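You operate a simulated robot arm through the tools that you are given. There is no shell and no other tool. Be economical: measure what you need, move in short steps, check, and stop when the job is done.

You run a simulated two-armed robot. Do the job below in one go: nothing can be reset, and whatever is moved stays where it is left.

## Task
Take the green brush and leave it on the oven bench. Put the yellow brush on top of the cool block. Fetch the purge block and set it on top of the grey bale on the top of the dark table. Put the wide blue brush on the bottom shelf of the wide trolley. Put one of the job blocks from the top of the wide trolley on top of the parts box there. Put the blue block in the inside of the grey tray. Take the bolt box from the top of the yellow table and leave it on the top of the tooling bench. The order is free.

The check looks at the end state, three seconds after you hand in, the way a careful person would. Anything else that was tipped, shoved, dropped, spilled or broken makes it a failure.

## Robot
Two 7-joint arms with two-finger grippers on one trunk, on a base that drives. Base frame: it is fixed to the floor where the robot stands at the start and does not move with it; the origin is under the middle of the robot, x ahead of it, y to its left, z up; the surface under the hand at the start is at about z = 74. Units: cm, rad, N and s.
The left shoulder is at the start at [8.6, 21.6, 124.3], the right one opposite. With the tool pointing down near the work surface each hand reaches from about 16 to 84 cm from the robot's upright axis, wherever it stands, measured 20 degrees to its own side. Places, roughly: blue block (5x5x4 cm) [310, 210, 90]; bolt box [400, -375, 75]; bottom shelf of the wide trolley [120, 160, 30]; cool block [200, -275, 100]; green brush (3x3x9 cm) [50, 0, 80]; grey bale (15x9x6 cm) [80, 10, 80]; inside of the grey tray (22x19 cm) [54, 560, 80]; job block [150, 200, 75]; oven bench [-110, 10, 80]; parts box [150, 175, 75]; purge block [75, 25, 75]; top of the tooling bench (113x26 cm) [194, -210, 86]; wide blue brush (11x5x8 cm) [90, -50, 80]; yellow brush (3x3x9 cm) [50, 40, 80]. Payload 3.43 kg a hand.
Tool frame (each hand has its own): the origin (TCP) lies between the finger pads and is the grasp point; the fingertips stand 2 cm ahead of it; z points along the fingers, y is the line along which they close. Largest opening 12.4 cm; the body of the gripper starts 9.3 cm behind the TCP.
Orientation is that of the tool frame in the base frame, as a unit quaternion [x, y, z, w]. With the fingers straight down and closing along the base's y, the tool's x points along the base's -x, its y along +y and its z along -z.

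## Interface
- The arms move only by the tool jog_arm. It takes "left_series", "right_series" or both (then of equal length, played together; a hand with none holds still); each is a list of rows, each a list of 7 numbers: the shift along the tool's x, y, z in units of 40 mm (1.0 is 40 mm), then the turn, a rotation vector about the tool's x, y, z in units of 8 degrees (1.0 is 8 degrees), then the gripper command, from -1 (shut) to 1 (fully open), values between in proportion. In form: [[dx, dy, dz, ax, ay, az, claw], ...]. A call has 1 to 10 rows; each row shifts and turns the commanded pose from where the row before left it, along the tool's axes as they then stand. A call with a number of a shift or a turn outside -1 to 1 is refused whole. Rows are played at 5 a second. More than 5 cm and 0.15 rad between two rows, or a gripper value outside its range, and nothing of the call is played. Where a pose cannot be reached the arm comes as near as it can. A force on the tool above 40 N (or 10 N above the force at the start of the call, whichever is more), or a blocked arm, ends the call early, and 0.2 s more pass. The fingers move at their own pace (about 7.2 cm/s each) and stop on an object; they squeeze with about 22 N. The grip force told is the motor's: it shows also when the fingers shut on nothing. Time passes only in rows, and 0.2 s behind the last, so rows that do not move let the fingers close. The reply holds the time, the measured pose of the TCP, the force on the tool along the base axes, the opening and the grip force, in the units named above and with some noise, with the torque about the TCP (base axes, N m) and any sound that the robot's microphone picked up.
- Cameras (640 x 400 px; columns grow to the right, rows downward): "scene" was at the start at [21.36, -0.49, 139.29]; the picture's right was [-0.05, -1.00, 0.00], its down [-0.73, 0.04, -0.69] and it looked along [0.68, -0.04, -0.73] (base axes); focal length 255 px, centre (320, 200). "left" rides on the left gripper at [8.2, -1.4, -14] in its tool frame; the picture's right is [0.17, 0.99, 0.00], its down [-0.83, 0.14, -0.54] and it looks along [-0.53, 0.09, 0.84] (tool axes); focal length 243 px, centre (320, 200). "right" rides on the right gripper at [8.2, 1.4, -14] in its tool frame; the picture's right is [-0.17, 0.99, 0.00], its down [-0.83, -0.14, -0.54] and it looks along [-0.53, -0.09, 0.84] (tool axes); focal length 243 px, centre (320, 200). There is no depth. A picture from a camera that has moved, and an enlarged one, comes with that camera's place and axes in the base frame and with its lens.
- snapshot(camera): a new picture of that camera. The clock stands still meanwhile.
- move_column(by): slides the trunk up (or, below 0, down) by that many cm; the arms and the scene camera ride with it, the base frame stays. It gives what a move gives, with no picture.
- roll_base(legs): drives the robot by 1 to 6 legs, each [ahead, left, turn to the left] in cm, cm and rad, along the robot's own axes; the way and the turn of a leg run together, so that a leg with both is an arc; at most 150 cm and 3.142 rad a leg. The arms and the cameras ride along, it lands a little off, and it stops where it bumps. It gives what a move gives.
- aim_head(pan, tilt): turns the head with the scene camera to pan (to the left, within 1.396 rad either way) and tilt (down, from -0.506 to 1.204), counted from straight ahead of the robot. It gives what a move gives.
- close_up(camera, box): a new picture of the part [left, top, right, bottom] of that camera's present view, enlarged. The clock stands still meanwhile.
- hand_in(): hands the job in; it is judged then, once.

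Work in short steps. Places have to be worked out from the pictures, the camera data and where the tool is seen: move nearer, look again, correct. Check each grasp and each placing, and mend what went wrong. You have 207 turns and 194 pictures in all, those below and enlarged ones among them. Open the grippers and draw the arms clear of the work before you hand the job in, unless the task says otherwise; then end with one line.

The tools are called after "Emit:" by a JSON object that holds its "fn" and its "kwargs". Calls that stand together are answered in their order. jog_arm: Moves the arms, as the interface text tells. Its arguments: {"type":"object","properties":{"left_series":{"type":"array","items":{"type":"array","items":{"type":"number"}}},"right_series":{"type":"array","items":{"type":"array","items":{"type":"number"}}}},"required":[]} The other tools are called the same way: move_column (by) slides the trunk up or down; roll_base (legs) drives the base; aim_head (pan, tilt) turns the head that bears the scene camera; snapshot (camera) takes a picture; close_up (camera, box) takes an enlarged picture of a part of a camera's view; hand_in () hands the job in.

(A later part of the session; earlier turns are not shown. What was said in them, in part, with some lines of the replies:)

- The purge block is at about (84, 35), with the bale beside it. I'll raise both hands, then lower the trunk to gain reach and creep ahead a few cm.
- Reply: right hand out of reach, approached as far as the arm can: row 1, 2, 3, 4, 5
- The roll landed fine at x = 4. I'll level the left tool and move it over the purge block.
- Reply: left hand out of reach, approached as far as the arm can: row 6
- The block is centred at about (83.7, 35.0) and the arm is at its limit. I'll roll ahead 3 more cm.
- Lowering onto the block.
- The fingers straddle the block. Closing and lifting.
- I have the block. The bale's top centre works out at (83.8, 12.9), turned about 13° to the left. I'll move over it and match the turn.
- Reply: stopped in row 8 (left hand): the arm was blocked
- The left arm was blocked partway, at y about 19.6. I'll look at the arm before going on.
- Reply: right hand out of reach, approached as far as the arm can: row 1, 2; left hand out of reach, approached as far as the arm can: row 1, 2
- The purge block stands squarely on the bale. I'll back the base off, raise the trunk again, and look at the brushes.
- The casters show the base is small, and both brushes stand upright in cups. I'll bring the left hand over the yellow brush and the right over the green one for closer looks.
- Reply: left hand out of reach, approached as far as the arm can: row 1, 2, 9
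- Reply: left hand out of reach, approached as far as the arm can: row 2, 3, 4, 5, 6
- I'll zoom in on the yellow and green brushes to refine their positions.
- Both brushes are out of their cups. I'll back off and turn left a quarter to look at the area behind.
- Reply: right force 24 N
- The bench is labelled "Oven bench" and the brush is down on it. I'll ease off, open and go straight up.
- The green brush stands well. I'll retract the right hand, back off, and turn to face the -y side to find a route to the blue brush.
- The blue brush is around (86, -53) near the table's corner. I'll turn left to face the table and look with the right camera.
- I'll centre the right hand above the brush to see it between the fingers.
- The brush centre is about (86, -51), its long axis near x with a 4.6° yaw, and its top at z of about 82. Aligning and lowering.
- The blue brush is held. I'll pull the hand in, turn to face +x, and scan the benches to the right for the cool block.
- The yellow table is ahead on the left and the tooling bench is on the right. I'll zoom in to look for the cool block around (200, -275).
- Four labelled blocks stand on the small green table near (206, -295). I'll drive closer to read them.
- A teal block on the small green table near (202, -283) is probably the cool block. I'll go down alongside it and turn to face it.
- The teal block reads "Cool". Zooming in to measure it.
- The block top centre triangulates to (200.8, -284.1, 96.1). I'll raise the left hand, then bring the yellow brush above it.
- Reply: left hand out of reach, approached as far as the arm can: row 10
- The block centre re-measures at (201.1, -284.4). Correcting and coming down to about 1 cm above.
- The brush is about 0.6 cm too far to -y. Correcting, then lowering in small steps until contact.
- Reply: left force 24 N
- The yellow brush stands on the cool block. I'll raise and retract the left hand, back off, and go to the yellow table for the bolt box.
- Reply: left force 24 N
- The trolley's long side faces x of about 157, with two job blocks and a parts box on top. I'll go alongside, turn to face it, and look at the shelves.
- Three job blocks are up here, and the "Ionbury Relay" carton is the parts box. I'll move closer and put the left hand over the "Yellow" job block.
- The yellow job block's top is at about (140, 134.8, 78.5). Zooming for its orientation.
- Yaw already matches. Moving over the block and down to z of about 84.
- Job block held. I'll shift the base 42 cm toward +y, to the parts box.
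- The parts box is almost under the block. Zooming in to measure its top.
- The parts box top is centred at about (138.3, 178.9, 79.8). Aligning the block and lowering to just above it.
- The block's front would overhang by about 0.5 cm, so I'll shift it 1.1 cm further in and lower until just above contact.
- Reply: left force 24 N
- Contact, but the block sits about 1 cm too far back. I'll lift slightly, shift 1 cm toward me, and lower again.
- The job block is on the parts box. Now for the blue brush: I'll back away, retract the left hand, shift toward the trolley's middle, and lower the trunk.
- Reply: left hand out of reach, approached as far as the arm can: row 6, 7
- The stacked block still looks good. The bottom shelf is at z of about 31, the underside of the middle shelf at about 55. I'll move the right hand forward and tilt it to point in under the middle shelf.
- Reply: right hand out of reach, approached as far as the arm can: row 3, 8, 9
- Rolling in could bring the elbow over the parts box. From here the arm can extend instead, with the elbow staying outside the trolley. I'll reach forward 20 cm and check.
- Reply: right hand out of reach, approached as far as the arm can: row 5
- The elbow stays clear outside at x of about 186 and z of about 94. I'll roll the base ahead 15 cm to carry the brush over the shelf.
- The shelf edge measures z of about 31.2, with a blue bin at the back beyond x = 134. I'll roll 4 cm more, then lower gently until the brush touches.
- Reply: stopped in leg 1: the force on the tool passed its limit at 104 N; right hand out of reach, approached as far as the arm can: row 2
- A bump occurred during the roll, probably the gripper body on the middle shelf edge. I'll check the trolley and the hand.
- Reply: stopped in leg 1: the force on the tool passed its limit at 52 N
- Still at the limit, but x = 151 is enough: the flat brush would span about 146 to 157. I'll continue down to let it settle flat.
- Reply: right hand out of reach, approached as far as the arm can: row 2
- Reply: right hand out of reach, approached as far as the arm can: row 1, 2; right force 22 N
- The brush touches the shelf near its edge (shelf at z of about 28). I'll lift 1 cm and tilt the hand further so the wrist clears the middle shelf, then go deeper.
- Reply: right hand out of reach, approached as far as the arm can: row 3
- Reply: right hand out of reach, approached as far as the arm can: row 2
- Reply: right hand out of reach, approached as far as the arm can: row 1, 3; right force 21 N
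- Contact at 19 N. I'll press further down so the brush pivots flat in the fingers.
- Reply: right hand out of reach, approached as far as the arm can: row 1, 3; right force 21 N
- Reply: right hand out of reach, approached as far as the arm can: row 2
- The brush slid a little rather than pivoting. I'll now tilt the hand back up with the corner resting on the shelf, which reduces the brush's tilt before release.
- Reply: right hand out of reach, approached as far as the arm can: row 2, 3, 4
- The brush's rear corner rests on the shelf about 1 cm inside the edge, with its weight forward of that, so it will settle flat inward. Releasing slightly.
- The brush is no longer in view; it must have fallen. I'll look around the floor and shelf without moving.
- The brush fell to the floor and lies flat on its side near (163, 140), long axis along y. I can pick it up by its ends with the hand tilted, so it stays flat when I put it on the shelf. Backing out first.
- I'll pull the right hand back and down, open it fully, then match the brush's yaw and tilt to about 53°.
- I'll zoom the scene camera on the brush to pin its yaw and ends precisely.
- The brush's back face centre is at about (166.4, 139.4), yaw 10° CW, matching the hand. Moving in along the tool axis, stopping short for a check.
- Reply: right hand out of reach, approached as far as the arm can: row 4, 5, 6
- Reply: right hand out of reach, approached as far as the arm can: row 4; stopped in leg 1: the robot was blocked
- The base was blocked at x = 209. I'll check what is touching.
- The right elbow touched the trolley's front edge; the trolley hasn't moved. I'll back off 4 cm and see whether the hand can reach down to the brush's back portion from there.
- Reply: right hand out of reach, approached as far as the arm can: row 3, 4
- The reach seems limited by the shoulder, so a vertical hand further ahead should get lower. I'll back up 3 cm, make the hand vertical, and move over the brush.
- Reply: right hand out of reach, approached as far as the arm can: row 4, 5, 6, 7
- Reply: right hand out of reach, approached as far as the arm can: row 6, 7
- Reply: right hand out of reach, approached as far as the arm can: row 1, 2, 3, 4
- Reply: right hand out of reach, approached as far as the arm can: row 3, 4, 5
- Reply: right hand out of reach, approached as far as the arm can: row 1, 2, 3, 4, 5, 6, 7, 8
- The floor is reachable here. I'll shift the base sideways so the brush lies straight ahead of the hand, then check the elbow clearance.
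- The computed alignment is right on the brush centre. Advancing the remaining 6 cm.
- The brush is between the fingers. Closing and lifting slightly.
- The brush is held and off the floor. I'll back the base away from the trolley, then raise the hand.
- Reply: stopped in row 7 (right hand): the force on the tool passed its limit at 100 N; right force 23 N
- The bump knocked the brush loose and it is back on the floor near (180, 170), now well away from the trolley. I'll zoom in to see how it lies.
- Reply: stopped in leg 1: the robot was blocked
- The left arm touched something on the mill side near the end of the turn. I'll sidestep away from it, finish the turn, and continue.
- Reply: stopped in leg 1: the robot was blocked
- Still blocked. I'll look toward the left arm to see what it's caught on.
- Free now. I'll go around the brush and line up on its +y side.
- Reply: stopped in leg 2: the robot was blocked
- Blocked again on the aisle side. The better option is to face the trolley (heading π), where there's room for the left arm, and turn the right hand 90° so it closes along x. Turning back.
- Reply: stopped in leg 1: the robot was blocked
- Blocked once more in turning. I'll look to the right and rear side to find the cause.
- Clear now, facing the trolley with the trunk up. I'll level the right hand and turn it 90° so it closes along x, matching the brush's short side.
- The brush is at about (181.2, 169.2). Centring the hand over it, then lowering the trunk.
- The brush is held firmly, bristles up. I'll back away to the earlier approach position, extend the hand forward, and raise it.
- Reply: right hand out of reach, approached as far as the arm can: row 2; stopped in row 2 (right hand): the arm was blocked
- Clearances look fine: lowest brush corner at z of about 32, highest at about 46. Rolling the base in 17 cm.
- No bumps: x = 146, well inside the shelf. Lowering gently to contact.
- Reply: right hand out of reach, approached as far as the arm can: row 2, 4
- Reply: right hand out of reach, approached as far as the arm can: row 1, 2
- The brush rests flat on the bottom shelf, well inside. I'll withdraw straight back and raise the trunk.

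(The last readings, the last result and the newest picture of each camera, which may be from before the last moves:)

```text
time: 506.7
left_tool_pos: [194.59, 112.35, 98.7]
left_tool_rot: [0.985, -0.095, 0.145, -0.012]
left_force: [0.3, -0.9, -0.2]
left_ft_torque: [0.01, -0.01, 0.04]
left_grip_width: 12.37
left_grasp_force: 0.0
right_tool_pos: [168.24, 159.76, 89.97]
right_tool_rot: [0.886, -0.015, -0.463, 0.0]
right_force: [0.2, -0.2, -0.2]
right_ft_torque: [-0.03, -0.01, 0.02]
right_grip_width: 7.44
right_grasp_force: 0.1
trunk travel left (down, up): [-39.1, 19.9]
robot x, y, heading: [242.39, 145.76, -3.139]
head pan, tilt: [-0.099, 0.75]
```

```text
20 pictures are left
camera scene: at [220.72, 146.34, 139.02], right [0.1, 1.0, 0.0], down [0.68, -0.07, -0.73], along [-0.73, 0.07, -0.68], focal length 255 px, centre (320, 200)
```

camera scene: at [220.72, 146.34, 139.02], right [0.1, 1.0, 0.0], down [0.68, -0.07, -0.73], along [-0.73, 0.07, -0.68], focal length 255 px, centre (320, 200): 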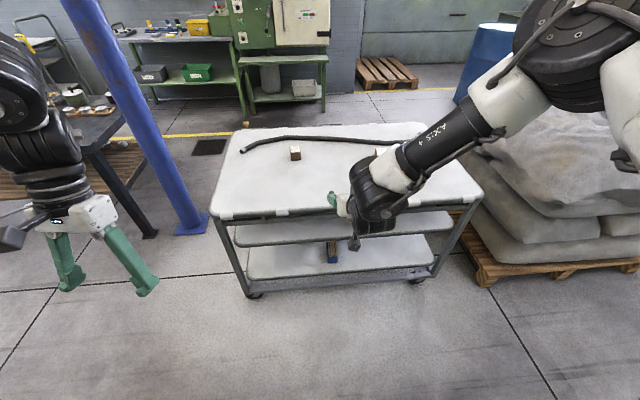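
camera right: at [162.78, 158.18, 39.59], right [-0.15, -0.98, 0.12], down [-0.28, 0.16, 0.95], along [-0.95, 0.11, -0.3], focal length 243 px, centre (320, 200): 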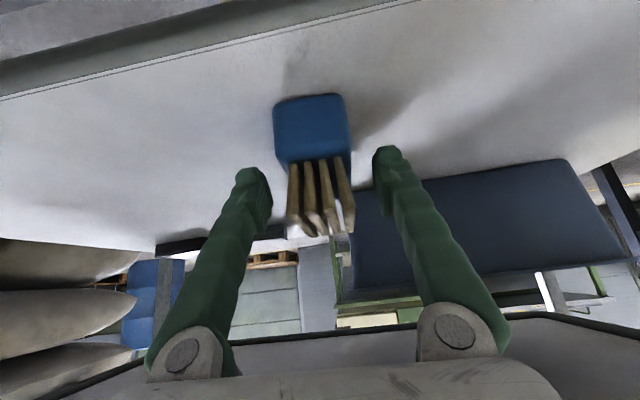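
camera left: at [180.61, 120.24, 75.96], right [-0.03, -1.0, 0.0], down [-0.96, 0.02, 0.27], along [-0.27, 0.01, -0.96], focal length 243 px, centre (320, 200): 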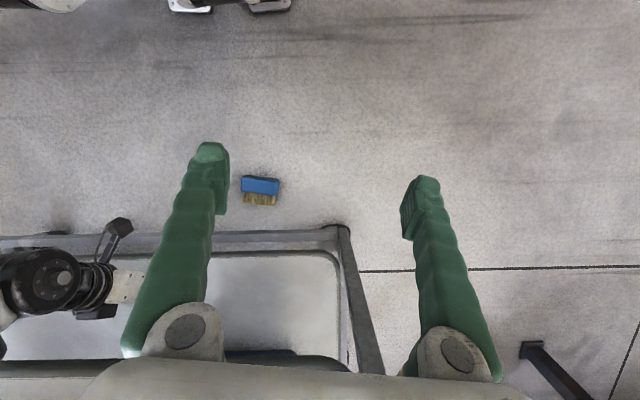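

The brush is on the bottom shelf and everything else is in place. Next is the blue block. I'll level the right hand, retract it, and turn to face +y to look at the machine side.

Emit:
{"fn": "jog_arm", "kwargs": {"right_series": [[0.4, 0, -0.8, 0, 0.9, 0, 1], [0.4, 0, -0.8, 0, 0.9, 0, 1], [0.4, 0, -0.5, 0, 0.9, 0, 1], [0.6, 0, 0, 0, 0.9, 0, 1], [0.6, 0, 0, 0, 0.9, 0, 1], [0.6, 0, 0, 0, 0.9, 0, 1], [0.6, 0, 0, 0, 0.9, 0, 1], [0.6, 0, 0, 0, 0.6, 0, 1]]}}

Emit:
{"fn": "roll_base", "kwargs": {"legs": [[14, 0, 0], [0, 0, -1.57]]}}

Emit:
{"fn": "aim_head", "kwargs": {"pan": -0.75, "tilt": 0.5}}

Emit:
{"fn": "snapshot", "kwargs": {"camera": "scene"}}

```text
time: 508.5
left_tool_pos: [194.65, 112.28, 98.7]
left_tool_rot: [0.985, -0.095, 0.144, -0.012]
left_force: [-0.4, 0.0, -0.5]
left_ft_torque: [0.01, 0.05, 0.02]
left_grip_width: 12.39
left_grasp_force: 0.0
right_tool_pos: [188.77, 159.25, 87.97]
right_tool_rot: [1.0, -0.013, 0.0, 0.008]
right_force: [-0.4, -0.5, -0.1]
right_ft_torque: [0.0, 0.01, -0.02]
right_grip_width: 12.37
right_grasp_force: 0.0
trunk travel left (down, up): [-39.1, 19.9]
robot x, y, heading: [242.31, 145.95, -3.142]
head pan, tilt: [-0.099, 0.75]
```

```text
time: 515.3
left_tool_pos: [195.52, 193.78, 98.65]
left_tool_rot: [-0.626, 0.766, -0.111, -0.094]
left_force: [0.9, -0.3, -0.6]
left_ft_torque: [0.03, 0.01, 0.03]
left_grip_width: 12.42
left_grasp_force: 0.0
right_tool_pos: [242.53, 199.19, 88.03]
right_tool_rot: [-0.694, 0.72, 0.006, -0.005]
right_force: [0.2, -1.1, -0.1]
right_ft_torque: [-0.04, 0.0, -0.01]
right_grip_width: 12.43
right_grasp_force: 0.0
trunk travel left (down, up): [-39.1, 19.9]
robot x, y, heading: [228.09, 145.42, 1.566]
head pan, tilt: [-0.099, 0.75]
```

```text
time: 516.3
left_tool_pos: [195.54, 193.89, 98.73]
left_tool_rot: [-0.626, 0.767, -0.11, -0.094]
left_force: [-0.3, -1.0, -0.1]
left_ft_torque: [-0.01, -0.01, -0.01]
left_grip_width: 12.39
left_grasp_force: 0.1
right_tool_pos: [242.39, 199.15, 87.99]
right_tool_rot: [-0.695, 0.719, 0.006, -0.005]
right_force: [-0.5, 0.2, 0.2]
right_ft_torque: [-0.01, -0.01, 0.04]
right_grip_width: 12.39
right_grasp_force: 0.1
trunk travel left (down, up): [-39.1, 19.9]
robot x, y, heading: [228.35, 145.35, 1.562]
head pan, tilt: [-0.75, 0.499]
```

```text
19 pictures are left
camera scene: at [234.75, 165.65, 141.22], right [0.73, -0.69, 0.0], down [-0.33, -0.35, -0.88], along [0.6, 0.64, -0.48], focal length 255 px, centre (320, 200)
```

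scene: 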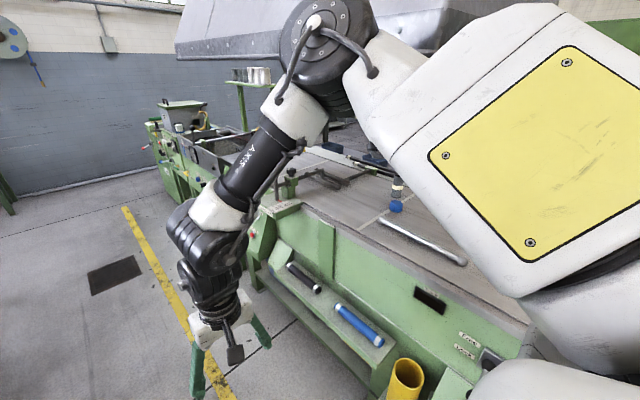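

The blue object on the conveyor at about (396, 203) matches the expected place. Zooming in.

Emit:
{"fn": "close_up", "kwargs": {"camera": "scene", "box": [350, 160, 450, 230]}}

```text
5.71 times, centred on (400, 195) of scene
camera zoom: at [234.75, 165.65, 141.22], right [0.73, -0.69, 0.0], down [-0.33, -0.35, -0.88], along [0.6, 0.64, -0.48], focal length 1457 px, centre (-137, 229)
```

zoom: 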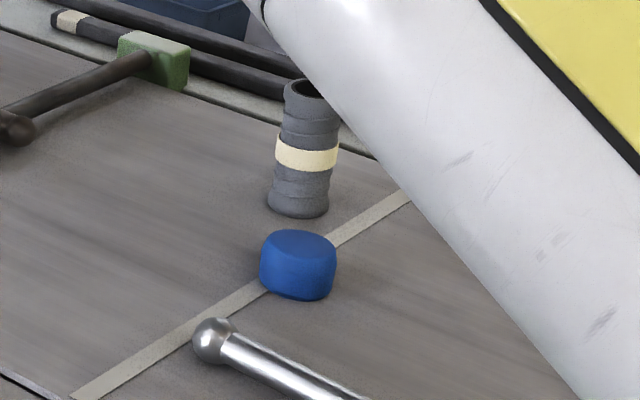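

That's the blue block, a rounded 5×5×4 puck at about (321, 211). I'll raise the right hand, drive level with it, and face the conveyor.

Emit:
{"fn": "jog_arm", "kwargs": {"right_series": [[0, 0, -0.9, 0, 0, 0, 1], [0, 0, -0.9, 0, 0, 0, 1], [0, 0, -0.9, 0, 0, 0, 1], [0, 0, -0.9, 0, 0, 0, 1]], "left_series": [[0, 0, -0.5, 0, -0.7, 0, 1], [0, 0, -0.5, 0, -0.7, 0, 1], [0, 0, 0, 0, -0.7, 0, 1], [0, 0, 0, 0, 0, 0, 1]]}}

Emit:
{"fn": "roll_base", "kwargs": {"legs": [[84, 0, 0], [0, 0, -1.566], [12, 0, 0]]}}

Emit:
{"fn": "snapshot", "kwargs": {"camera": "right"}}

```text
time: 517.3
left_tool_pos: [195.42, 194.55, 102.84]
left_tool_rot: [-0.635, 0.772, -0.017, 0.02]
left_force: [1.0, -0.4, -0.4]
left_ft_torque: [0.01, -0.01, 0.03]
left_grip_width: 12.39
left_grasp_force: 0.1
right_tool_pos: [242.79, 199.03, 102.54]
right_tool_rot: [-0.694, 0.72, 0.005, -0.005]
right_force: [0.9, -0.4, 0.4]
right_ft_torque: [0.01, 0.0, -0.02]
right_grip_width: 12.41
right_grasp_force: 0.1
trunk travel left (down, up): [-39.1, 19.9]
robot x, y, heading: [228.13, 145.81, 1.566]
head pan, tilt: [-0.75, 0.499]
```

```text
time: 524.8
left_tool_pos: [215.05, 288.83, 101.84]
left_tool_rot: [-0.469, 0.882, -0.03, 0.024]
left_force: [-0.8, 0.2, 0.1]
left_ft_torque: [-0.04, -0.09, 0.0]
left_grip_width: 12.4
left_grasp_force: 0.1
right_tool_pos: [259.24, 274.33, 102.36]
right_tool_rot: [-0.554, 0.832, -0.021, 0.017]
right_force: [-0.2, 1.7, 0.9]
right_ft_torque: [-0.04, 0.02, -0.02]
right_grip_width: 12.39
right_grasp_force: 0.0
trunk travel left (down, up): [-39.1, 19.9]
robot x, y, heading: [228.81, 229.81, 1.16]
head pan, tilt: [-0.75, 0.499]
stopped in leg 2: the robot was blocked; the commanded pose is now the measured one
```

```text
17 pictures are left
camera right: at [254.15, 267.55, 116.3], right [-0.84, 0.53, -0.05], down [0.42, 0.72, 0.55], along [0.33, 0.44, -0.83], focal length 243 px, centre (320, 200)
```

right: 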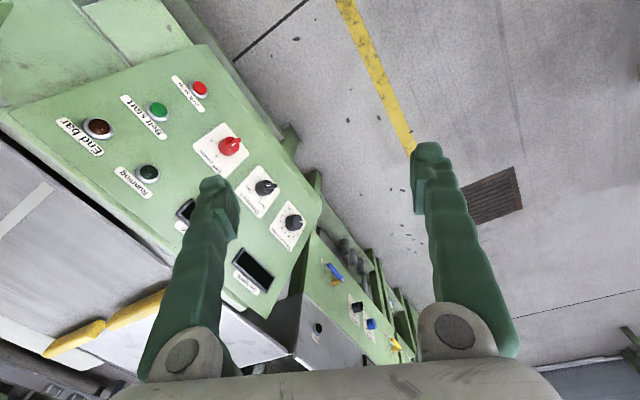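

The right arm met the control console at y of about 260. I'll back off, take a position further down at y = 191, and use the left hand there instead.

Emit:
{"fn": "roll_base", "kwargs": {"legs": [[0, 0, 0.41], [-39, 0, 0], [0, 24, 0], [0, 0, -1.57]]}}

```text
time: 538.0
left_tool_pos: [253.75, 223.53, 102.46]
left_tool_rot: [0.099, 0.995, -0.027, 0.001]
left_force: [0.7, 0.4, -0.1]
left_ft_torque: [-0.01, -0.01, 0.04]
left_grip_width: 12.41
left_grasp_force: 0.0
right_tool_pos: [257.35, 177.26, 102.11]
right_tool_rot: [0.002, 1.0, -0.009, 0.001]
right_force: [1.3, -0.3, 0.0]
right_ft_torque: [0.04, -0.03, 0.0]
right_grip_width: 12.43
right_grasp_force: 0.2
trunk travel left (down, up): [-39.1, 19.9]
robot x, y, heading: [204.31, 190.83, -0.01]
head pan, tilt: [-0.75, 0.499]
```

Facing the conveyor freely now. Advancing and looking with the left camera.

Emit:
{"fn": "roll_base", "kwargs": {"legs": [[36, 0, 0]]}}

Emit:
{"fn": "snapshot", "kwargs": {"camera": "left"}}

```text
time: 540.7
left_tool_pos: [289.56, 222.83, 102.65]
left_tool_rot: [0.1, 0.995, -0.027, 0.001]
left_force: [-0.5, -0.4, 0.3]
left_ft_torque: [-0.01, 0.0, 0.0]
left_grip_width: 12.4
left_grasp_force: 0.0
right_tool_pos: [292.96, 176.43, 102.09]
right_tool_rot: [0.004, 1.0, -0.008, 0.001]
right_force: [-0.7, 0.3, -0.6]
right_ft_torque: [0.0, -0.04, 0.02]
right_grip_width: 12.41
right_grasp_force: 0.1
trunk travel left (down, up): [-39.1, 19.9]
robot x, y, heading: [240.43, 190.55, -0.02]
head pan, tilt: [-0.75, 0.499]
```

```text
16 pictures are left
camera left: at [281.27, 223.74, 116.54], right [0.04, 1.0, -0.05], down [0.84, 0.0, 0.54], along [0.54, -0.06, -0.84], focal length 243 px, centre (320, 200)
```

left: 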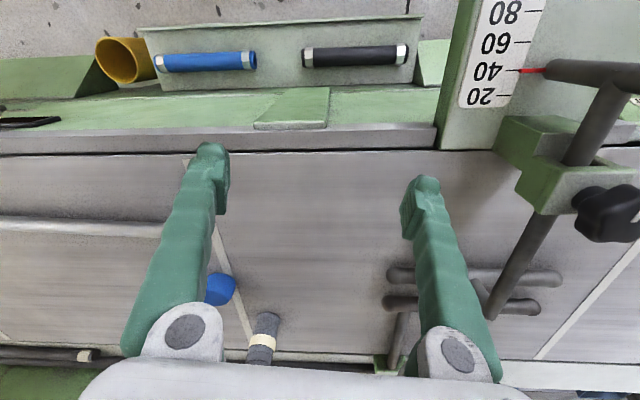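

Triangulated: the blue block's centre is at (312.2, 206.4, 93.5), with the hose piece and rod far enough away. Levelling the hand and moving above it.

Emit:
{"fn": "jog_arm", "kwargs": {"left_series": [[0, 0, -0.6, -0.38, 0, 0, 1], [-0.79, -0.362, 0, 0, 0, 0, 1], [-0.79, -0.362, 0, 0, 0, 0, 1], [-0.79, -0.362, 0, 0, 0, 0, 1], [-0.79, -0.362, 0, 0, 0, 0, 0.6], [-0.79, -0.362, 0, 0, 0, 0, 0.6], [-0.79, -0.362, 0, 0, 0, 0, 0.6], [-0.79, -0.362, 0, 0, 0, 0, 0.6], [-0.79, -0.362, 0, 0, 0, 0, 0.6]]}}

Emit:
{"fn": "snapshot", "kwargs": {"camera": "left"}}

```text
time: 542.9
left_tool_pos: [312.1, 209.19, 102.81]
left_tool_rot: [0.086, 0.996, -0.011, -0.013]
left_force: [-0.7, 0.1, 0.0]
left_ft_torque: [0.05, 0.0, -0.03]
left_grip_width: 9.9
left_grasp_force: 0.1
right_tool_pos: [293.98, 177.81, 102.21]
right_tool_rot: [0.001, 1.0, -0.014, -0.001]
right_force: [-0.3, 0.0, 0.2]
right_ft_torque: [0.1, 0.02, 0.03]
right_grip_width: 12.4
right_grasp_force: 0.1
trunk travel left (down, up): [-39.1, 19.9]
robot x, y, heading: [240.35, 190.66, -0.009]
head pan, tilt: [-0.75, 0.499]
stopped in row 9 (left hand): the arm was blocked; the commanded pose is now the measured one
```

```text
15 pictures are left
camera left: at [304.25, 209.39, 117.01], right [0.01, 1.0, -0.02], down [0.86, 0.0, 0.51], along [0.51, -0.02, -0.86], focal length 243 px, centre (320, 200)
```

left: 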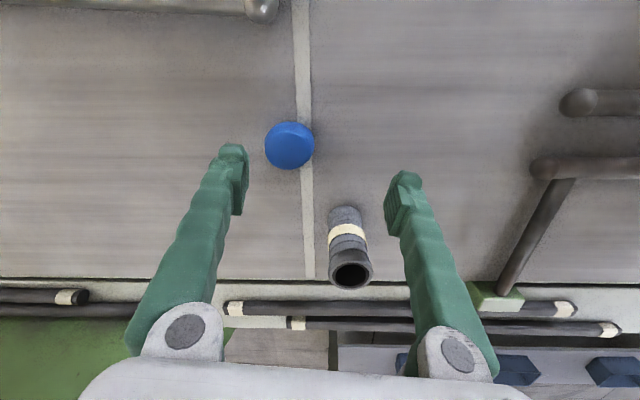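

The hand is nearly there; the left arm is at its inward limit. I'll shift the base by 3 cm instead and lower.

Emit:
{"fn": "roll_base", "kwargs": {"legs": [[-1, -3, 0]]}}

Emit:
{"fn": "jog_arm", "kwargs": {"left_series": [[0, 0, 0.7, 0, 0, 0, 0.6], [0, 0, 0.7, 0, 0, 0, 0.6], [0, 0, 0.4, 0, 0, 0, 0.6], [0, 0, 0, 0, 0, 0, 0.6]]}}

Emit:
{"fn": "snapshot", "kwargs": {"camera": "left"}}

```text
time: 544.0
left_tool_pos: [311.28, 205.44, 102.92]
left_tool_rot: [0.093, 0.996, -0.008, -0.013]
left_force: [-0.2, -0.3, -1.3]
left_ft_torque: [-0.03, 0.01, 0.01]
left_grip_width: 9.93
left_grasp_force: 0.1
right_tool_pos: [292.8, 174.58, 101.99]
right_tool_rot: [0.002, 1.0, -0.014, -0.002]
right_force: [-0.3, -0.5, -0.2]
right_ft_torque: [0.02, -0.02, -0.01]
right_grip_width: 12.41
right_grasp_force: 0.0
trunk travel left (down, up): [-39.1, 19.9]
robot x, y, heading: [239.4, 187.55, -0.013]
head pan, tilt: [-0.75, 0.499]
```

```text
time: 545.0
left_tool_pos: [310.59, 204.54, 96.1]
left_tool_rot: [0.093, 0.996, -0.004, -0.01]
left_force: [-0.7, 0.4, 0.3]
left_ft_torque: [0.0, 0.01, 0.0]
left_grip_width: 9.94
left_grasp_force: 0.1
right_tool_pos: [292.36, 173.65, 102.2]
right_tool_rot: [0.002, 1.0, -0.01, 0.001]
right_force: [0.5, 0.4, 0.2]
right_ft_torque: [-0.04, 0.04, -0.02]
right_grip_width: 12.4
right_grasp_force: 0.0
trunk travel left (down, up): [-39.1, 19.9]
robot x, y, heading: [239.5, 187.2, -0.008]
head pan, tilt: [-0.75, 0.499]
```

```text
14 pictures are left
camera left: at [302.55, 204.59, 110.33], right [0.02, 1.0, -0.01], down [0.85, -0.01, 0.52], along [0.52, -0.01, -0.85], focal length 243 px, centre (320, 200)
```

left: 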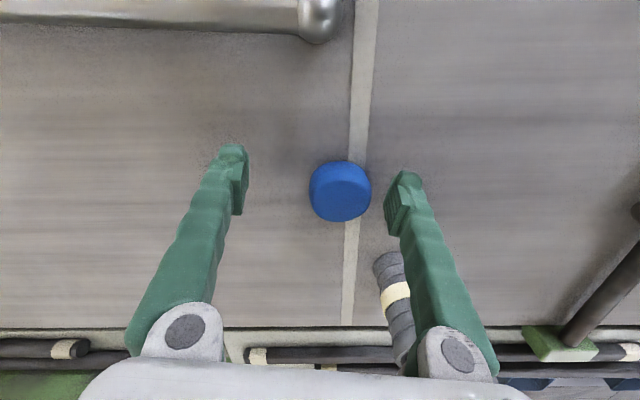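

Block at (310.4, 205.9). A 1.2 cm correction, lowering a little, then closing.

Emit:
{"fn": "jog_arm", "kwargs": {"left_series": [[0, 0.3, 0, 0, 0, 0, 0.6], [0, 0, 0.25, 0, 0, 0, 0.6], [0, 0, 0.2, 0, 0, 0, 0.6], [0, 0, 0, 0, 0, 0, -1], [0, 0, 0, 0, 0, 0, -1], [0, 0, 0, 0, 0, 0, -1], [0, 0, 0, 0, 0, 0, -1]]}}

Emit:
{"fn": "jog_arm", "kwargs": {"left_series": [[0, 0, -0.6, 0, 0, 0, -1], [0, 0, -0.8, 0, 0, 0, -1], [0, 0, -0.9, 0, 0, 0, -1], [0, 0, -0.9, 0, 0, 0, -1], [0, 0, 0, 0, 0, 0, -1]]}}

Emit:
{"fn": "snapshot", "kwargs": {"camera": "left"}}

```text
time: 546.6
left_tool_pos: [310.7, 205.57, 94.33]
left_tool_rot: [0.092, 0.996, -0.003, -0.011]
left_force: [-1.0, 0.2, 0.5]
left_ft_torque: [-0.01, -0.03, -0.01]
left_grip_width: 4.66
left_grasp_force: 21.7
right_tool_pos: [292.19, 173.6, 102.13]
right_tool_rot: [0.002, 1.0, -0.008, 0.002]
right_force: [-0.4, 0.4, -0.2]
right_ft_torque: [0.02, 0.0, -0.03]
right_grip_width: 12.38
right_grasp_force: 0.0
trunk travel left (down, up): [-39.1, 19.9]
robot x, y, heading: [239.14, 187.45, -0.012]
head pan, tilt: [-0.75, 0.499]
```

```text
time: 548.0
left_tool_pos: [310.01, 207.92, 102.15]
left_tool_rot: [0.083, 0.995, -0.015, -0.048]
left_force: [0.3, 0.9, -0.4]
left_ft_torque: [0.0, 0.0, 0.01]
left_grip_width: 4.65
left_grasp_force: 22.3
right_tool_pos: [292.86, 175.23, 102.11]
right_tool_rot: [-0.001, 1.0, -0.014, -0.002]
right_force: [0.0, -0.7, 0.1]
right_ft_torque: [0.02, 0.03, 0.0]
right_grip_width: 12.41
right_grasp_force: 0.0
trunk travel left (down, up): [-39.1, 19.9]
robot x, y, heading: [239.07, 187.53, -0.009]
head pan, tilt: [-0.75, 0.499]
stopped in row 5 (left hand): the arm was blocked; the commanded pose is now the measured one
```

```text
13 pictures are left
camera left: at [303.08, 208.22, 116.89], right [0.0, 1.0, -0.02], down [0.89, 0.01, 0.45], along [0.45, -0.02, -0.89], focal length 243 px, centre (320, 200)
```

left: 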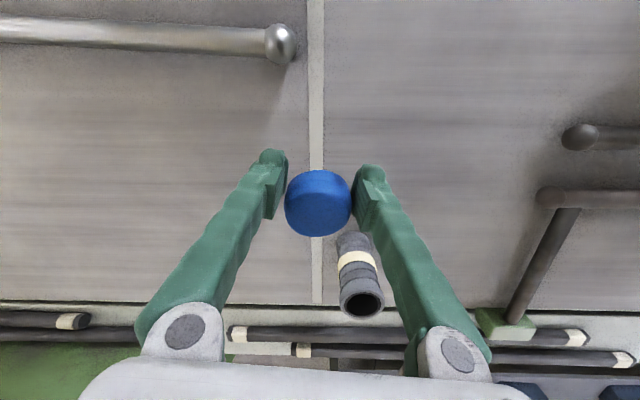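

The block is held. I'll back straight out from under the hood, then retract the arm and turn toward +y.

Emit:
{"fn": "roll_base", "kwargs": {"legs": [[-36, 0, 0]]}}

Emit:
{"fn": "jog_arm", "kwargs": {"left_series": [[0.9, 0.2, 0, 0, 0.3, 0, -1], [0.9, 0.2, 0, 0, 0, 0, -1], [0.9, 0.2, 0, 0, 0, 0, -1], [0.9, 0.2, 0, 0, 0, 0, -1], [0.9, 0.2, 0, 0, 0, 0, -1], [0.9, 0.2, 0, 0, 0, 0, -1]]}}

Emit:
{"fn": "roll_base", "kwargs": {"legs": [[0, 0, 1.57]]}}

Emit:
{"fn": "aim_head", "kwargs": {"pan": 0.25, "tilt": 0.3}}

Emit:
{"fn": "snapshot", "kwargs": {"camera": "scene"}}

```text
time: 550.7
left_tool_pos: [274.27, 206.36, 103.22]
left_tool_rot: [0.089, 0.995, -0.006, -0.043]
left_force: [0.2, 0.8, -0.8]
left_ft_torque: [0.01, 0.04, 0.01]
left_grip_width: 4.64
left_grasp_force: 22.1
right_tool_pos: [256.55, 174.13, 102.05]
right_tool_rot: [0.002, 1.0, -0.009, 0.001]
right_force: [0.4, -0.5, -0.7]
right_ft_torque: [0.01, 0.02, 0.01]
right_grip_width: 12.41
right_grasp_force: 0.1
trunk travel left (down, up): [-39.1, 19.9]
robot x, y, heading: [203.48, 187.65, -0.009]
head pan, tilt: [-0.75, 0.499]
```

```text
time: 552.1
left_tool_pos: [253.65, 215.1, 105.65]
left_tool_rot: [0.091, 0.994, -0.005, -0.061]
left_force: [0.5, 0.2, -0.9]
left_ft_torque: [0.0, 0.0, 0.0]
left_grip_width: 4.61
left_grasp_force: 21.9
right_tool_pos: [256.42, 174.18, 102.29]
right_tool_rot: [0.001, 1.0, -0.009, 0.002]
right_force: [-0.3, 0.0, -0.6]
right_ft_torque: [-0.06, -0.03, -0.01]
right_grip_width: 12.38
right_grasp_force: 0.0
trunk travel left (down, up): [-39.1, 19.9]
robot x, y, heading: [203.43, 187.39, -0.011]
head pan, tilt: [-0.75, 0.499]
```

```text
time: 557.9
left_tool_pos: [175.6, 237.76, 105.63]
left_tool_rot: [-0.645, 0.762, -0.048, -0.04]
left_force: [-0.1, -0.2, -1.5]
left_ft_torque: [-0.03, -0.01, 0.01]
left_grip_width: 4.48
left_grasp_force: 22.0
right_tool_pos: [216.35, 240.91, 102.14]
right_tool_rot: [0.71, -0.704, 0.006, -0.007]
right_force: [-0.3, -0.4, 0.6]
right_ft_torque: [-0.04, 0.0, -0.01]
right_grip_width: 12.37
right_grasp_force: 0.1
trunk travel left (down, up): [-39.1, 19.9]
robot x, y, heading: [203.36, 187.59, 1.566]
head pan, tilt: [-0.75, 0.499]
```

```text
time: 559.1
left_tool_pos: [175.55, 237.73, 105.57]
left_tool_rot: [-0.644, 0.762, -0.048, -0.041]
left_force: [-0.3, 0.2, -0.1]
left_ft_torque: [-0.02, -0.02, 0.0]
left_grip_width: 4.43
left_grasp_force: 21.7
right_tool_pos: [216.34, 240.99, 102.13]
right_tool_rot: [0.711, -0.703, 0.005, -0.007]
right_force: [-0.1, -0.1, -0.1]
right_ft_torque: [-0.01, 0.0, -0.03]
right_grip_width: 12.4
right_grasp_force: 0.1
trunk travel left (down, up): [-39.1, 19.9]
robot x, y, heading: [203.39, 187.66, 1.572]
head pan, tilt: [0.25, 0.3]
```

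```text
12 pictures are left
camera scene: at [201.2, 210.27, 143.06], right [0.97, 0.25, 0.0], down [0.07, -0.29, -0.96], along [-0.24, 0.93, -0.3], focal length 255 px, centre (320, 200)
```

scene: 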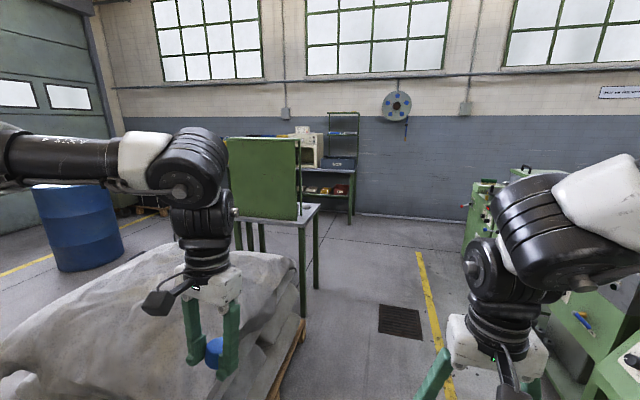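

There is a clear lane up the aisle between the sacks and the machine. Driving up and then looking left for the grey tray.

Emit:
{"fn": "roll_base", "kwargs": {"legs": [[0, 5, 0], [150, 0, 0], [130, 0, 0], [0, 0, 0.7]]}}

Emit:
{"fn": "aim_head", "kwargs": {"pan": 0.1, "tilt": 0.4}}

Emit:
{"fn": "snapshot", "kwargs": {"camera": "scene"}}

```text
time: 569.3
left_tool_pos: [170.43, 387.17, 105.91]
left_tool_rot: [-0.646, 0.761, -0.046, -0.039]
left_force: [-0.7, 0.5, -0.9]
left_ft_torque: [0.01, -0.01, -0.01]
left_grip_width: 4.23
left_grasp_force: 21.7
right_tool_pos: [211.32, 390.35, 102.18]
right_tool_rot: [0.711, -0.703, 0.005, -0.007]
right_force: [-0.4, 0.2, -0.2]
right_ft_torque: [-0.01, 0.01, 0.03]
right_grip_width: 12.42
right_grasp_force: 0.1
trunk travel left (down, up): [-39.1, 19.9]
robot x, y, heading: [198.59, 337.3, 1.575]
head pan, tilt: [0.25, 0.3]
stopped in leg 2: the robot was blocked; the commanded pose is now the measured one
```

```text
time: 570.0
left_tool_pos: [170.42, 387.07, 105.96]
left_tool_rot: [-0.646, 0.761, -0.047, -0.039]
left_force: [0.1, 0.5, 0.1]
left_ft_torque: [-0.01, -0.01, -0.01]
left_grip_width: 4.22
left_grasp_force: 22.1
right_tool_pos: [211.29, 390.33, 102.32]
right_tool_rot: [0.711, -0.703, 0.004, -0.007]
right_force: [0.2, -0.5, -0.4]
right_ft_torque: [-0.04, -0.02, 0.03]
right_grip_width: 12.4
right_grasp_force: 0.0
trunk travel left (down, up): [-39.1, 19.9]
robot x, y, heading: [198.05, 337.6, 1.573]
head pan, tilt: [0.099, 0.4]
```

```text
11 pictures are left
camera scene: at [197.58, 359.67, 142.22], right [0.99, 0.1, 0.0], down [0.04, -0.38, -0.92], along [-0.1, 0.92, -0.39], focal length 255 px, centre (320, 200)
```

scene: 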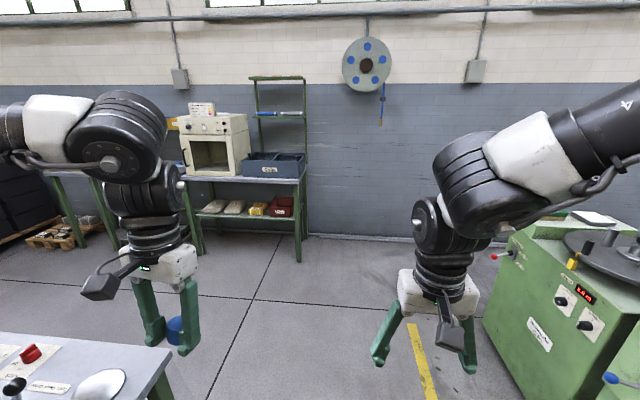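

The left arm is against the green board on the side table. I'll back up slightly, move to the right, and go past it.

Emit:
{"fn": "roll_base", "kwargs": {"legs": [[-6, 0, 0], [0, -25, 0], [130, 0, 0], [0, 0, 0.6]]}}

```text
time: 584.5
left_tool_pos: [171.78, 488.04, 105.57]
left_tool_rot: [0.842, -0.536, 0.059, 0.024]
left_force: [-0.6, 0.0, -0.5]
left_ft_torque: [-0.02, 0.03, 0.01]
left_grip_width: 3.92
left_grasp_force: 22.1
right_tool_pos: [203.83, 513.83, 102.15]
right_tool_rot: [0.887, -0.462, 0.003, -0.008]
right_force: [0.1, 0.2, 0.5]
right_ft_torque: [0.0, 0.01, 0.06]
right_grip_width: 12.42
right_grasp_force: 0.1
trunk travel left (down, up): [-39.1, 19.9]
robot x, y, heading: [223.16, 462.76, 2.174]
head pan, tilt: [0.099, 0.4]
```

The grip width is slowly shrinking, so I'll check the block with the left camera, and look toward the tray.

Emit:
{"fn": "snapshot", "kwargs": {"camera": "left"}}

Emit:
{"fn": "aim_head", "kwargs": {"pan": 0.1, "tilt": 0.4}}

Emit:
{"fn": "snapshot", "kwargs": {"camera": "scene"}}

```text
10 pictures are left
camera left: at [175.48, 482.5, 120.58], right [-0.82, -0.57, 0.0], down [-0.51, 0.74, 0.43], along [-0.24, 0.35, -0.9], focal length 243 px, centre (320, 200)
```

left: 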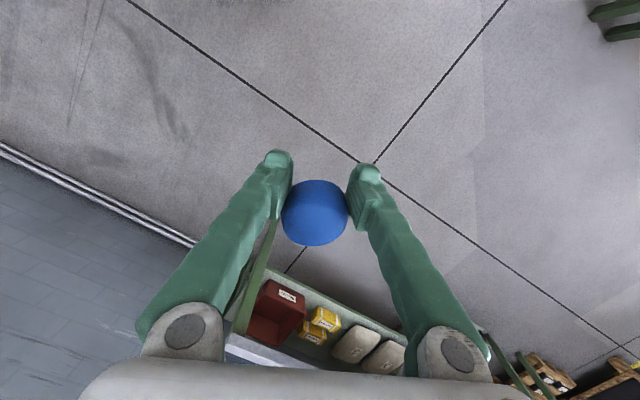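

```text
time: 585.1
left_tool_pos: [171.95, 487.95, 105.63]
left_tool_rot: [0.842, -0.536, 0.059, 0.024]
left_force: [-0.1, -0.1, -1.3]
left_ft_torque: [-0.01, -0.02, -0.02]
left_grip_width: 3.9
left_grasp_force: 21.8
right_tool_pos: [203.66, 513.63, 102.13]
right_tool_rot: [0.887, -0.462, 0.003, -0.008]
right_force: [-0.3, 0.6, 0.1]
right_ft_torque: [0.0, 0.03, 0.01]
right_grip_width: 12.39
right_grasp_force: 0.1
trunk travel left (down, up): [-39.1, 19.9]
robot x, y, heading: [223.29, 462.69, 2.172]
head pan, tilt: [0.099, 0.4]
```

```text
9 pictures are left
camera scene: at [209.55, 480.71, 142.13], right [0.76, 0.65, 0.0], down [0.25, -0.3, -0.92], along [-0.6, 0.7, -0.39], focal length 255 px, centre (320, 200)
```

scene: 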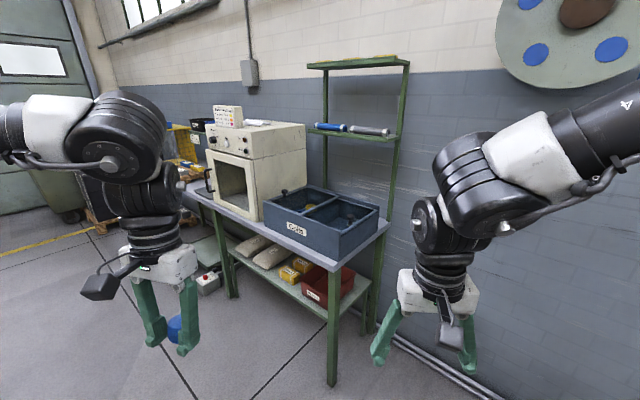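

The block is soft but seated well. I'll limit further squeezing, turn to face +y, and sidestep left along the back bench to the tray.

Emit:
{"fn": "jog_arm", "kwargs": {"left_series": [[0, 0, 0, 0, 0, 0, -0.42]]}}

Emit:
{"fn": "roll_base", "kwargs": {"legs": [[0, 0, -0.6], [6, 0, 0], [0, 132, 0]]}}

Emit:
{"fn": "aim_head", "kwargs": {"pan": 0.35, "tilt": 0.6}}

Emit:
{"fn": "snapshot", "kwargs": {"camera": "scene"}}

```text
time: 585.5
left_tool_pos: [171.8, 488.01, 105.71]
left_tool_rot: [0.842, -0.536, 0.058, 0.024]
left_force: [-0.1, 0.3, -0.9]
left_ft_torque: [0.0, 0.05, -0.02]
left_grip_width: 3.92
left_grasp_force: 22.3
right_tool_pos: [203.81, 513.72, 102.05]
right_tool_rot: [0.886, -0.463, 0.004, -0.008]
right_force: [-0.2, 0.0, 0.0]
right_ft_torque: [0.02, 0.03, -0.01]
right_grip_width: 12.42
right_grasp_force: 0.0
trunk travel left (down, up): [-39.1, 19.9]
robot x, y, heading: [223.25, 462.82, 2.171]
head pan, tilt: [0.099, 0.4]
```

```text
time: 606.0
left_tool_pos: [63.89, 518.12, 105.69]
left_tool_rot: [-0.648, 0.759, -0.049, -0.039]
left_force: [-1.0, -0.1, -0.3]
left_ft_torque: [-0.02, -0.02, -0.02]
left_grip_width: 3.71
left_grasp_force: 0.4
right_tool_pos: [104.69, 521.5, 102.23]
right_tool_rot: [0.713, -0.701, 0.006, -0.007]
right_force: [-0.4, 0.0, -0.2]
right_ft_torque: [0.01, -0.02, -0.03]
right_grip_width: 12.4
right_grasp_force: 0.0
trunk travel left (down, up): [-39.1, 19.9]
robot x, y, heading: [92.32, 468.36, 1.575]
head pan, tilt: [0.099, 0.4]
```

```text
time: 606.7
left_tool_pos: [63.89, 518.04, 105.68]
left_tool_rot: [-0.647, 0.76, -0.048, -0.039]
left_force: [0.0, 0.1, -1.4]
left_ft_torque: [0.01, 0.0, -0.01]
left_grip_width: 3.68
left_grasp_force: 0.9
right_tool_pos: [104.67, 521.51, 102.1]
right_tool_rot: [0.712, -0.702, 0.006, -0.007]
right_force: [0.2, -0.8, -0.3]
right_ft_torque: [0.01, 0.03, 0.02]
right_grip_width: 12.41
right_grasp_force: 0.0
trunk travel left (down, up): [-39.1, 19.9]
robot x, y, heading: [91.9, 468.07, 1.576]
head pan, tilt: [0.351, 0.6]
```

```text
8 pictures are left
camera scene: at [88.99, 489.97, 140.32], right [0.94, 0.35, 0.0], down [0.2, -0.53, -0.83], along [-0.29, 0.77, -0.56], focal length 255 px, centre (320, 200)
```

scene: 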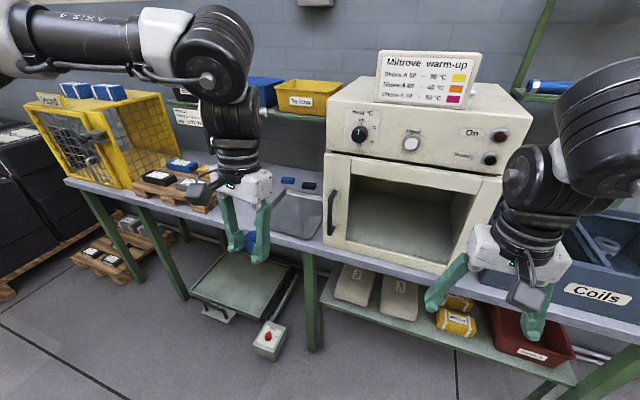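

The tray is on the bench left of the oven, about (54, 560). I'll restore the squeeze, shift the base, and extend the left hand over the tray.

Emit:
{"fn": "jog_arm", "kwargs": {"left_series": [[0, 0, 0, 0, -0.88, 0, -1], [0, 0, 0, 0, 0, 0, -1]]}}

Emit:
{"fn": "roll_base", "kwargs": {"legs": [[0, 15, 0], [17, 0, 0]]}}

Emit:
{"fn": "jog_arm", "kwargs": {"left_series": [[-0.84, -0.03, 0, 0, 0, 0, -1], [-0.84, -0.03, 0, 0, 0, 0, -1], [-0.84, -0.03, 0, 0, 0, 0, -1], [-0.84, -0.03, 0, 0, 0, 0, -1], [-0.84, -0.03, 0, 0, 0, 0, -1], [-0.84, -0.03, 0, 0, 0, 0, -1], [-0.84, -0.03, 0, 0, 0, 0, -1]]}}

Emit:
{"fn": "snapshot", "kwargs": {"camera": "left"}}

```text
time: 607.3
left_tool_pos: [63.89, 518.11, 105.88]
left_tool_rot: [-0.65, 0.76, -0.008, 0.007]
left_force: [-0.2, 0.1, -0.8]
left_ft_torque: [-0.01, 0.05, -0.01]
left_grip_width: 3.59
left_grasp_force: 21.7
right_tool_pos: [104.8, 521.62, 102.27]
right_tool_rot: [0.713, -0.701, 0.006, -0.007]
right_force: [0.2, -0.7, -0.6]
right_ft_torque: [-0.03, 0.0, -0.02]
right_grip_width: 12.4
right_grasp_force: 0.1
trunk travel left (down, up): [-39.1, 19.9]
robot x, y, heading: [92.21, 467.94, 1.577]
head pan, tilt: [0.351, 0.6]
```

```text
time: 611.2
left_tool_pos: [48.94, 534.68, 105.71]
left_tool_rot: [-0.649, 0.761, -0.009, 0.007]
left_force: [0.1, 0.2, -1.4]
left_ft_torque: [0.0, 0.02, 0.0]
left_grip_width: 3.51
left_grasp_force: 22.3
right_tool_pos: [89.66, 538.18, 102.21]
right_tool_rot: [0.713, -0.701, 0.005, -0.007]
right_force: [-0.6, 1.1, 0.7]
right_ft_torque: [-0.02, 0.0, 0.02]
right_grip_width: 12.4
right_grasp_force: 0.1
trunk travel left (down, up): [-39.1, 19.9]
robot x, y, heading: [76.82, 485.06, 1.578]
head pan, tilt: [0.351, 0.6]
```

```text
time: 612.8
left_tool_pos: [53.78, 557.84, 105.7]
left_tool_rot: [-0.648, 0.761, -0.009, 0.006]
left_force: [0.2, -0.2, 0.3]
left_ft_torque: [-0.04, 0.03, 0.02]
left_grip_width: 3.47
left_grasp_force: 22.0
right_tool_pos: [89.87, 538.2, 101.96]
right_tool_rot: [0.713, -0.701, 0.006, -0.005]
right_force: [1.2, 0.3, 0.3]
right_ft_torque: [-0.04, -0.01, -0.01]
right_grip_width: 12.4
right_grasp_force: 0.1
trunk travel left (down, up): [-39.1, 19.9]
robot x, y, heading: [77.02, 484.66, 1.579]
head pan, tilt: [0.351, 0.6]
```

```text
7 pictures are left
camera left: at [53.4, 549.55, 119.67], right [-1.0, -0.01, -0.02], down [-0.02, 0.85, 0.53], along [0.01, 0.53, -0.84], focal length 243 px, centre (320, 200)
```

left: 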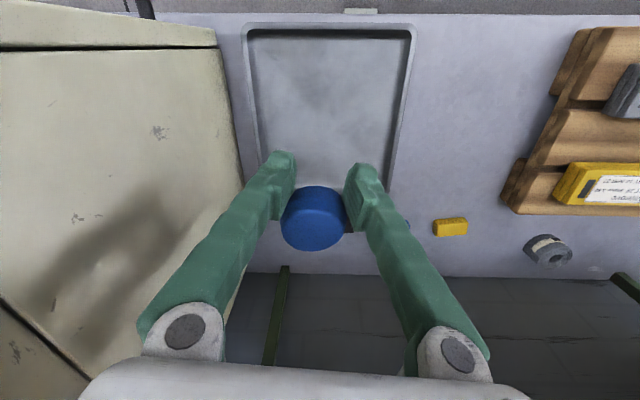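

The hand is directly over the tray (interior about x 42–63, y 547–570). Lowering most of the way.

Emit:
{"fn": "jog_arm", "kwargs": {"left_series": [[-0.18, 0.2, 0.6, 0, 0, 0, -1], [0, 0, 0.85, 0, 0, 0, -1], [0, 0, 0.85, 0, 0, 0, -1], [0, 0, 0.85, 0, 0, 0, -1], [0, 0, 0.85, 0, 0, 0, -1], [0, 0, 0.7, 0, 0, 0, -1], [0, 0, 0, 0, 0, 0, -1]]}}

Emit:
{"fn": "jog_arm", "kwargs": {"left_series": [[0, 0, 0.15, 0, 0, 0, -1], [0, 0, 0.15, 0, 0, 0, -1], [0, 0, 0.1, 0, 0, 0, -1], [0, 0, 0, 0, 0, 0, -1]]}}

```text
time: 614.4
left_tool_pos: [53.17, 558.49, 86.88]
left_tool_rot: [-0.649, 0.761, -0.009, 0.008]
left_force: [-0.7, 0.2, -0.6]
left_ft_torque: [-0.01, 0.0, 0.0]
left_grip_width: 3.42
left_grasp_force: 22.0
right_tool_pos: [89.79, 538.03, 102.24]
right_tool_rot: [0.713, -0.701, 0.007, -0.007]
right_force: [0.2, 0.4, -0.3]
right_ft_torque: [0.03, -0.03, -0.01]
right_grip_width: 12.4
right_grasp_force: 0.0
trunk travel left (down, up): [-39.1, 19.9]
robot x, y, heading: [77.32, 484.87, 1.577]
head pan, tilt: [0.351, 0.6]
```

```text
time: 615.4
left_tool_pos: [53.27, 558.6, 85.25]
left_tool_rot: [-0.649, 0.761, -0.009, 0.007]
left_force: [-0.1, 0.4, -1.0]
left_ft_torque: [-0.01, 0.0, -0.01]
left_grip_width: 3.42
left_grasp_force: 21.9
right_tool_pos: [89.76, 538.2, 102.1]
right_tool_rot: [0.712, -0.702, 0.005, -0.007]
right_force: [-0.1, -0.2, 0.2]
right_ft_torque: [-0.02, 0.02, -0.03]
right_grip_width: 12.38
right_grasp_force: 0.1
trunk travel left (down, up): [-39.1, 19.9]
robot x, y, heading: [77.06, 484.76, 1.577]
head pan, tilt: [0.351, 0.6]
```

No contact yet; continuing in small steps.

Emit:
{"fn": "jog_arm", "kwargs": {"left_series": [[0, 0, 0.12, 0, 0, 0, -1], [0, 0, 0.12, 0, 0, 0, -1], [0, 0, 0.12, 0, 0, 0, -1], [0, 0, 0.12, 0, 0, 0, -1], [0, 0, 0, 0, 0, 0, -1]]}}

```text
time: 616.6
left_tool_pos: [53.26, 558.63, 83.48]
left_tool_rot: [-0.648, 0.761, -0.009, 0.007]
left_force: [-0.1, 0.1, -1.7]
left_ft_torque: [-0.01, 0.0, 0.0]
left_grip_width: 3.39
left_grasp_force: 22.2
right_tool_pos: [89.71, 538.13, 102.01]
right_tool_rot: [0.712, -0.702, 0.005, -0.007]
right_force: [-0.8, 0.8, -1.8]
right_ft_torque: [-0.01, -0.01, 0.02]
right_grip_width: 12.41
right_grasp_force: 0.0
trunk travel left (down, up): [-39.1, 19.9]
robot x, y, heading: [76.82, 485.12, 1.579]
head pan, tilt: [0.351, 0.6]
```

Emit:
{"fn": "jog_arm", "kwargs": {"left_series": [[0, 0, 0.1, 0, 0, 0, -1], [0, 0, 0.1, 0, 0, 0, -1], [0, 0, 0.1, 0, 0, 0, -1], [0, 0, 0, 0, 0, 0, -1]]}}

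Emit:
{"fn": "snapshot", "kwargs": {"camera": "left"}}

```text
time: 617.6
left_tool_pos: [53.35, 558.5, 82.38]
left_tool_rot: [-0.649, 0.761, -0.007, 0.008]
left_force: [-1.8, -0.9, 13.0]
left_ft_torque: [0.48, 0.09, 0.07]
left_grip_width: 3.36
left_grasp_force: 21.9
right_tool_pos: [89.65, 538.03, 102.19]
right_tool_rot: [0.712, -0.702, 0.005, -0.007]
right_force: [-0.3, 0.4, -0.2]
right_ft_torque: [0.0, 0.01, 0.0]
right_grip_width: 12.38
right_grasp_force: 0.1
trunk travel left (down, up): [-39.1, 19.9]
robot x, y, heading: [77.5, 484.6, 1.576]
head pan, tilt: [0.351, 0.6]
```

```text
6 pictures are left
camera left: at [53.03, 550.11, 96.35], right [-1.0, -0.01, -0.02], down [-0.02, 0.84, 0.54], along [0.01, 0.54, -0.84], focal length 243 px, centre (320, 200)
```

left: 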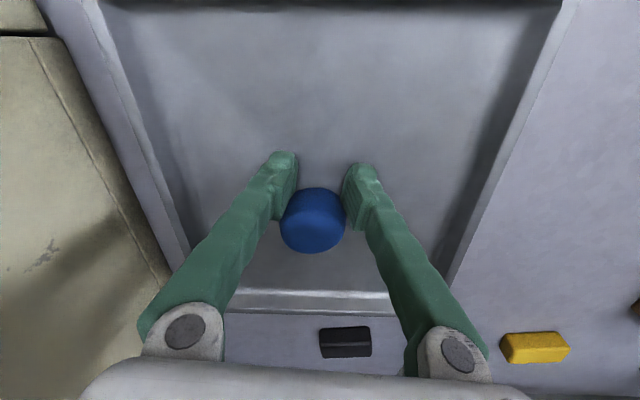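

Contact inside the tray. Releasing and lifting.

Emit:
{"fn": "jog_arm", "kwargs": {"left_series": [[0, 0, -0.04, 0, 0, 0, -1], [0, 0, 0, 0, 0, 0, -0.2], [0, 0, 0, 0, 0, 0, 0.1], [0, 0, 0, 0, 0, 0, 0.1], [0, 0, -0.5, 0, 0, 0, 0.1], [0, 0, -0.9, 0, 0, 0, 0.1], [0, 0, -0.9, 0, 0, 0, 0.1], [0, 0, -0.9, 0, 0, 0, 0.1], [0, 0, -0.9, 0, 0, 0, 0.1]]}}

Emit:
{"fn": "snapshot", "kwargs": {"camera": "left"}}

```text
time: 619.6
left_tool_pos: [53.03, 558.73, 98.91]
left_tool_rot: [-0.649, 0.761, -0.009, 0.008]
left_force: [-0.7, -0.4, 0.0]
left_ft_torque: [0.01, 0.0, -0.02]
left_grip_width: 6.82
left_grasp_force: 0.1
right_tool_pos: [89.93, 538.08, 102.2]
right_tool_rot: [0.712, -0.702, 0.005, -0.007]
right_force: [-0.4, -0.9, 0.0]
right_ft_torque: [0.02, 0.01, -0.02]
right_grip_width: 12.4
right_grasp_force: 0.0
trunk travel left (down, up): [-39.1, 19.9]
robot x, y, heading: [76.75, 484.55, 1.579]
head pan, tilt: [0.351, 0.6]
```

```text
5 pictures are left
camera left: at [52.74, 550.21, 112.82], right [-1.0, -0.01, -0.02], down [-0.02, 0.84, 0.54], along [0.01, 0.54, -0.84], focal length 243 px, centre (320, 200)
```

left: 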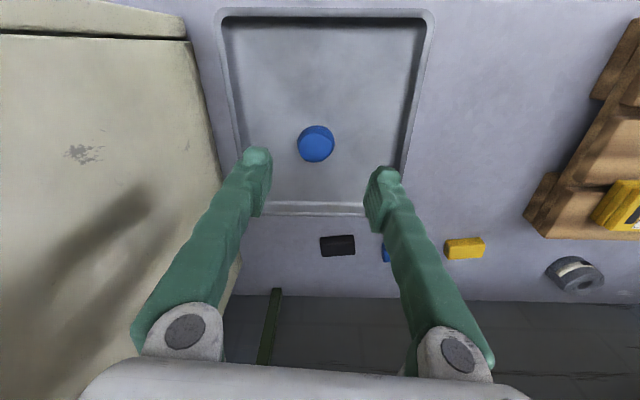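

The blue block sits in the tray. I'll draw the arm back, open the gripper, and back the robot away before handing in.

Emit:
{"fn": "jog_arm", "kwargs": {"left_series": [[0, 0, -0.9, 0, 0, 0, 0.1], [0, 0, -0.8, 0, 0, 0, 0.1], [0.9, 0, 0, 0, 0, 0, 0.1], [0.9, 0, 0, 0, 0, 0, 0.5], [0.9, 0, 0, 0, 0, 0, 1], [0.9, 0, 0, 0, 0, 0, 1], [0.9, 0, 0, 0, 0, 0, 1], [0.9, 0, 0, 0, 0, 0, 1]]}}

Emit:
{"fn": "roll_base", "kwargs": {"legs": [[-12, 0, 0]]}}

Emit:
{"fn": "aim_head", "kwargs": {"pan": 0.2, "tilt": 0.55}}

Emit:
{"fn": "snapshot", "kwargs": {"camera": "scene"}}

```text
time: 621.4
left_tool_pos: [49.29, 537.3, 105.69]
left_tool_rot: [-0.649, 0.761, -0.008, 0.008]
left_force: [-0.2, -0.6, -0.1]
left_ft_torque: [0.03, 0.0, -0.01]
left_grip_width: 12.39
left_grasp_force: 0.0
right_tool_pos: [89.6, 537.98, 102.16]
right_tool_rot: [0.712, -0.702, 0.005, -0.006]
right_force: [-0.7, -0.3, 0.1]
right_ft_torque: [0.04, 0.02, -0.01]
right_grip_width: 12.37
right_grasp_force: 0.1
trunk travel left (down, up): [-39.1, 19.9]
robot x, y, heading: [76.86, 484.87, 1.579]
head pan, tilt: [0.351, 0.6]
```

```text
time: 622.8
left_tool_pos: [49.38, 525.62, 105.44]
left_tool_rot: [-0.649, 0.761, -0.01, 0.006]
left_force: [0.1, 0.5, -0.3]
left_ft_torque: [-0.02, 0.0, 0.01]
left_grip_width: 12.41
left_grasp_force: 0.0
right_tool_pos: [89.77, 526.27, 102.03]
right_tool_rot: [0.712, -0.702, 0.006, -0.006]
right_force: [-0.3, 0.1, -0.3]
right_ft_torque: [-0.05, 0.02, 0.0]
right_grip_width: 12.41
right_grasp_force: 0.0
trunk travel left (down, up): [-39.1, 19.9]
robot x, y, heading: [77.34, 473.4, 1.583]
head pan, tilt: [0.351, 0.6]
```

```text
time: 623.5
left_tool_pos: [49.42, 525.49, 105.66]
left_tool_rot: [-0.649, 0.761, -0.009, 0.008]
left_force: [0.3, 0.5, 0.6]
left_ft_torque: [0.0, -0.01, -0.04]
left_grip_width: 12.39
left_grasp_force: 0.0
right_tool_pos: [89.75, 526.14, 102.09]
right_tool_rot: [0.712, -0.702, 0.005, -0.006]
right_force: [-0.1, -0.6, 0.1]
right_ft_torque: [-0.01, 0.01, 0.0]
right_grip_width: 12.4
right_grasp_force: 0.0
trunk travel left (down, up): [-39.1, 19.9]
robot x, y, heading: [77.24, 473.06, 1.576]
head pan, tilt: [0.201, 0.55]
```

```text
4 pictures are left
camera scene: at [75.32, 495.16, 140.77], right [0.98, 0.21, 0.0], down [0.11, -0.51, -0.85], along [-0.18, 0.83, -0.52], focal length 255 px, centre (320, 200)
```

scene: 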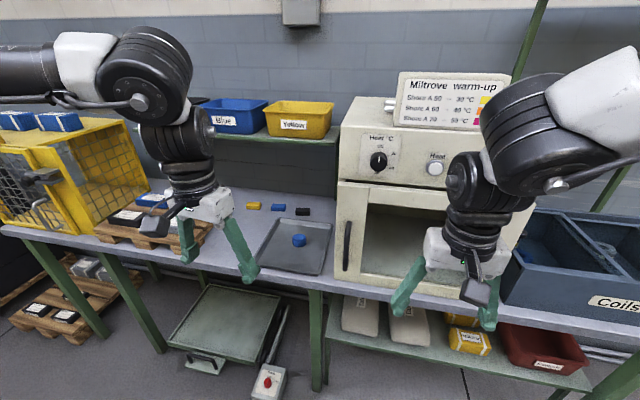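

The block lies in the grey tray, both grippers are open and empty, and the arms are clear. Handing in.

Emit:
{"fn": "hand_in", "kwargs": {}}

```text
The job is handed in.
```

I handed the job in with all seven items where you asked; I don't have a verdict from the check. On the way, I dropped the wide blue brush on the floor twice before it went onto the trolley's bottom shelf. The arms also touched the wide trolley, the winder stand, the conveyor console and the green-board table while I was driving. I saw no damage or shift of the trolley. I did not re-check the stand, console or table, or go back to look at the items I placed earlier.
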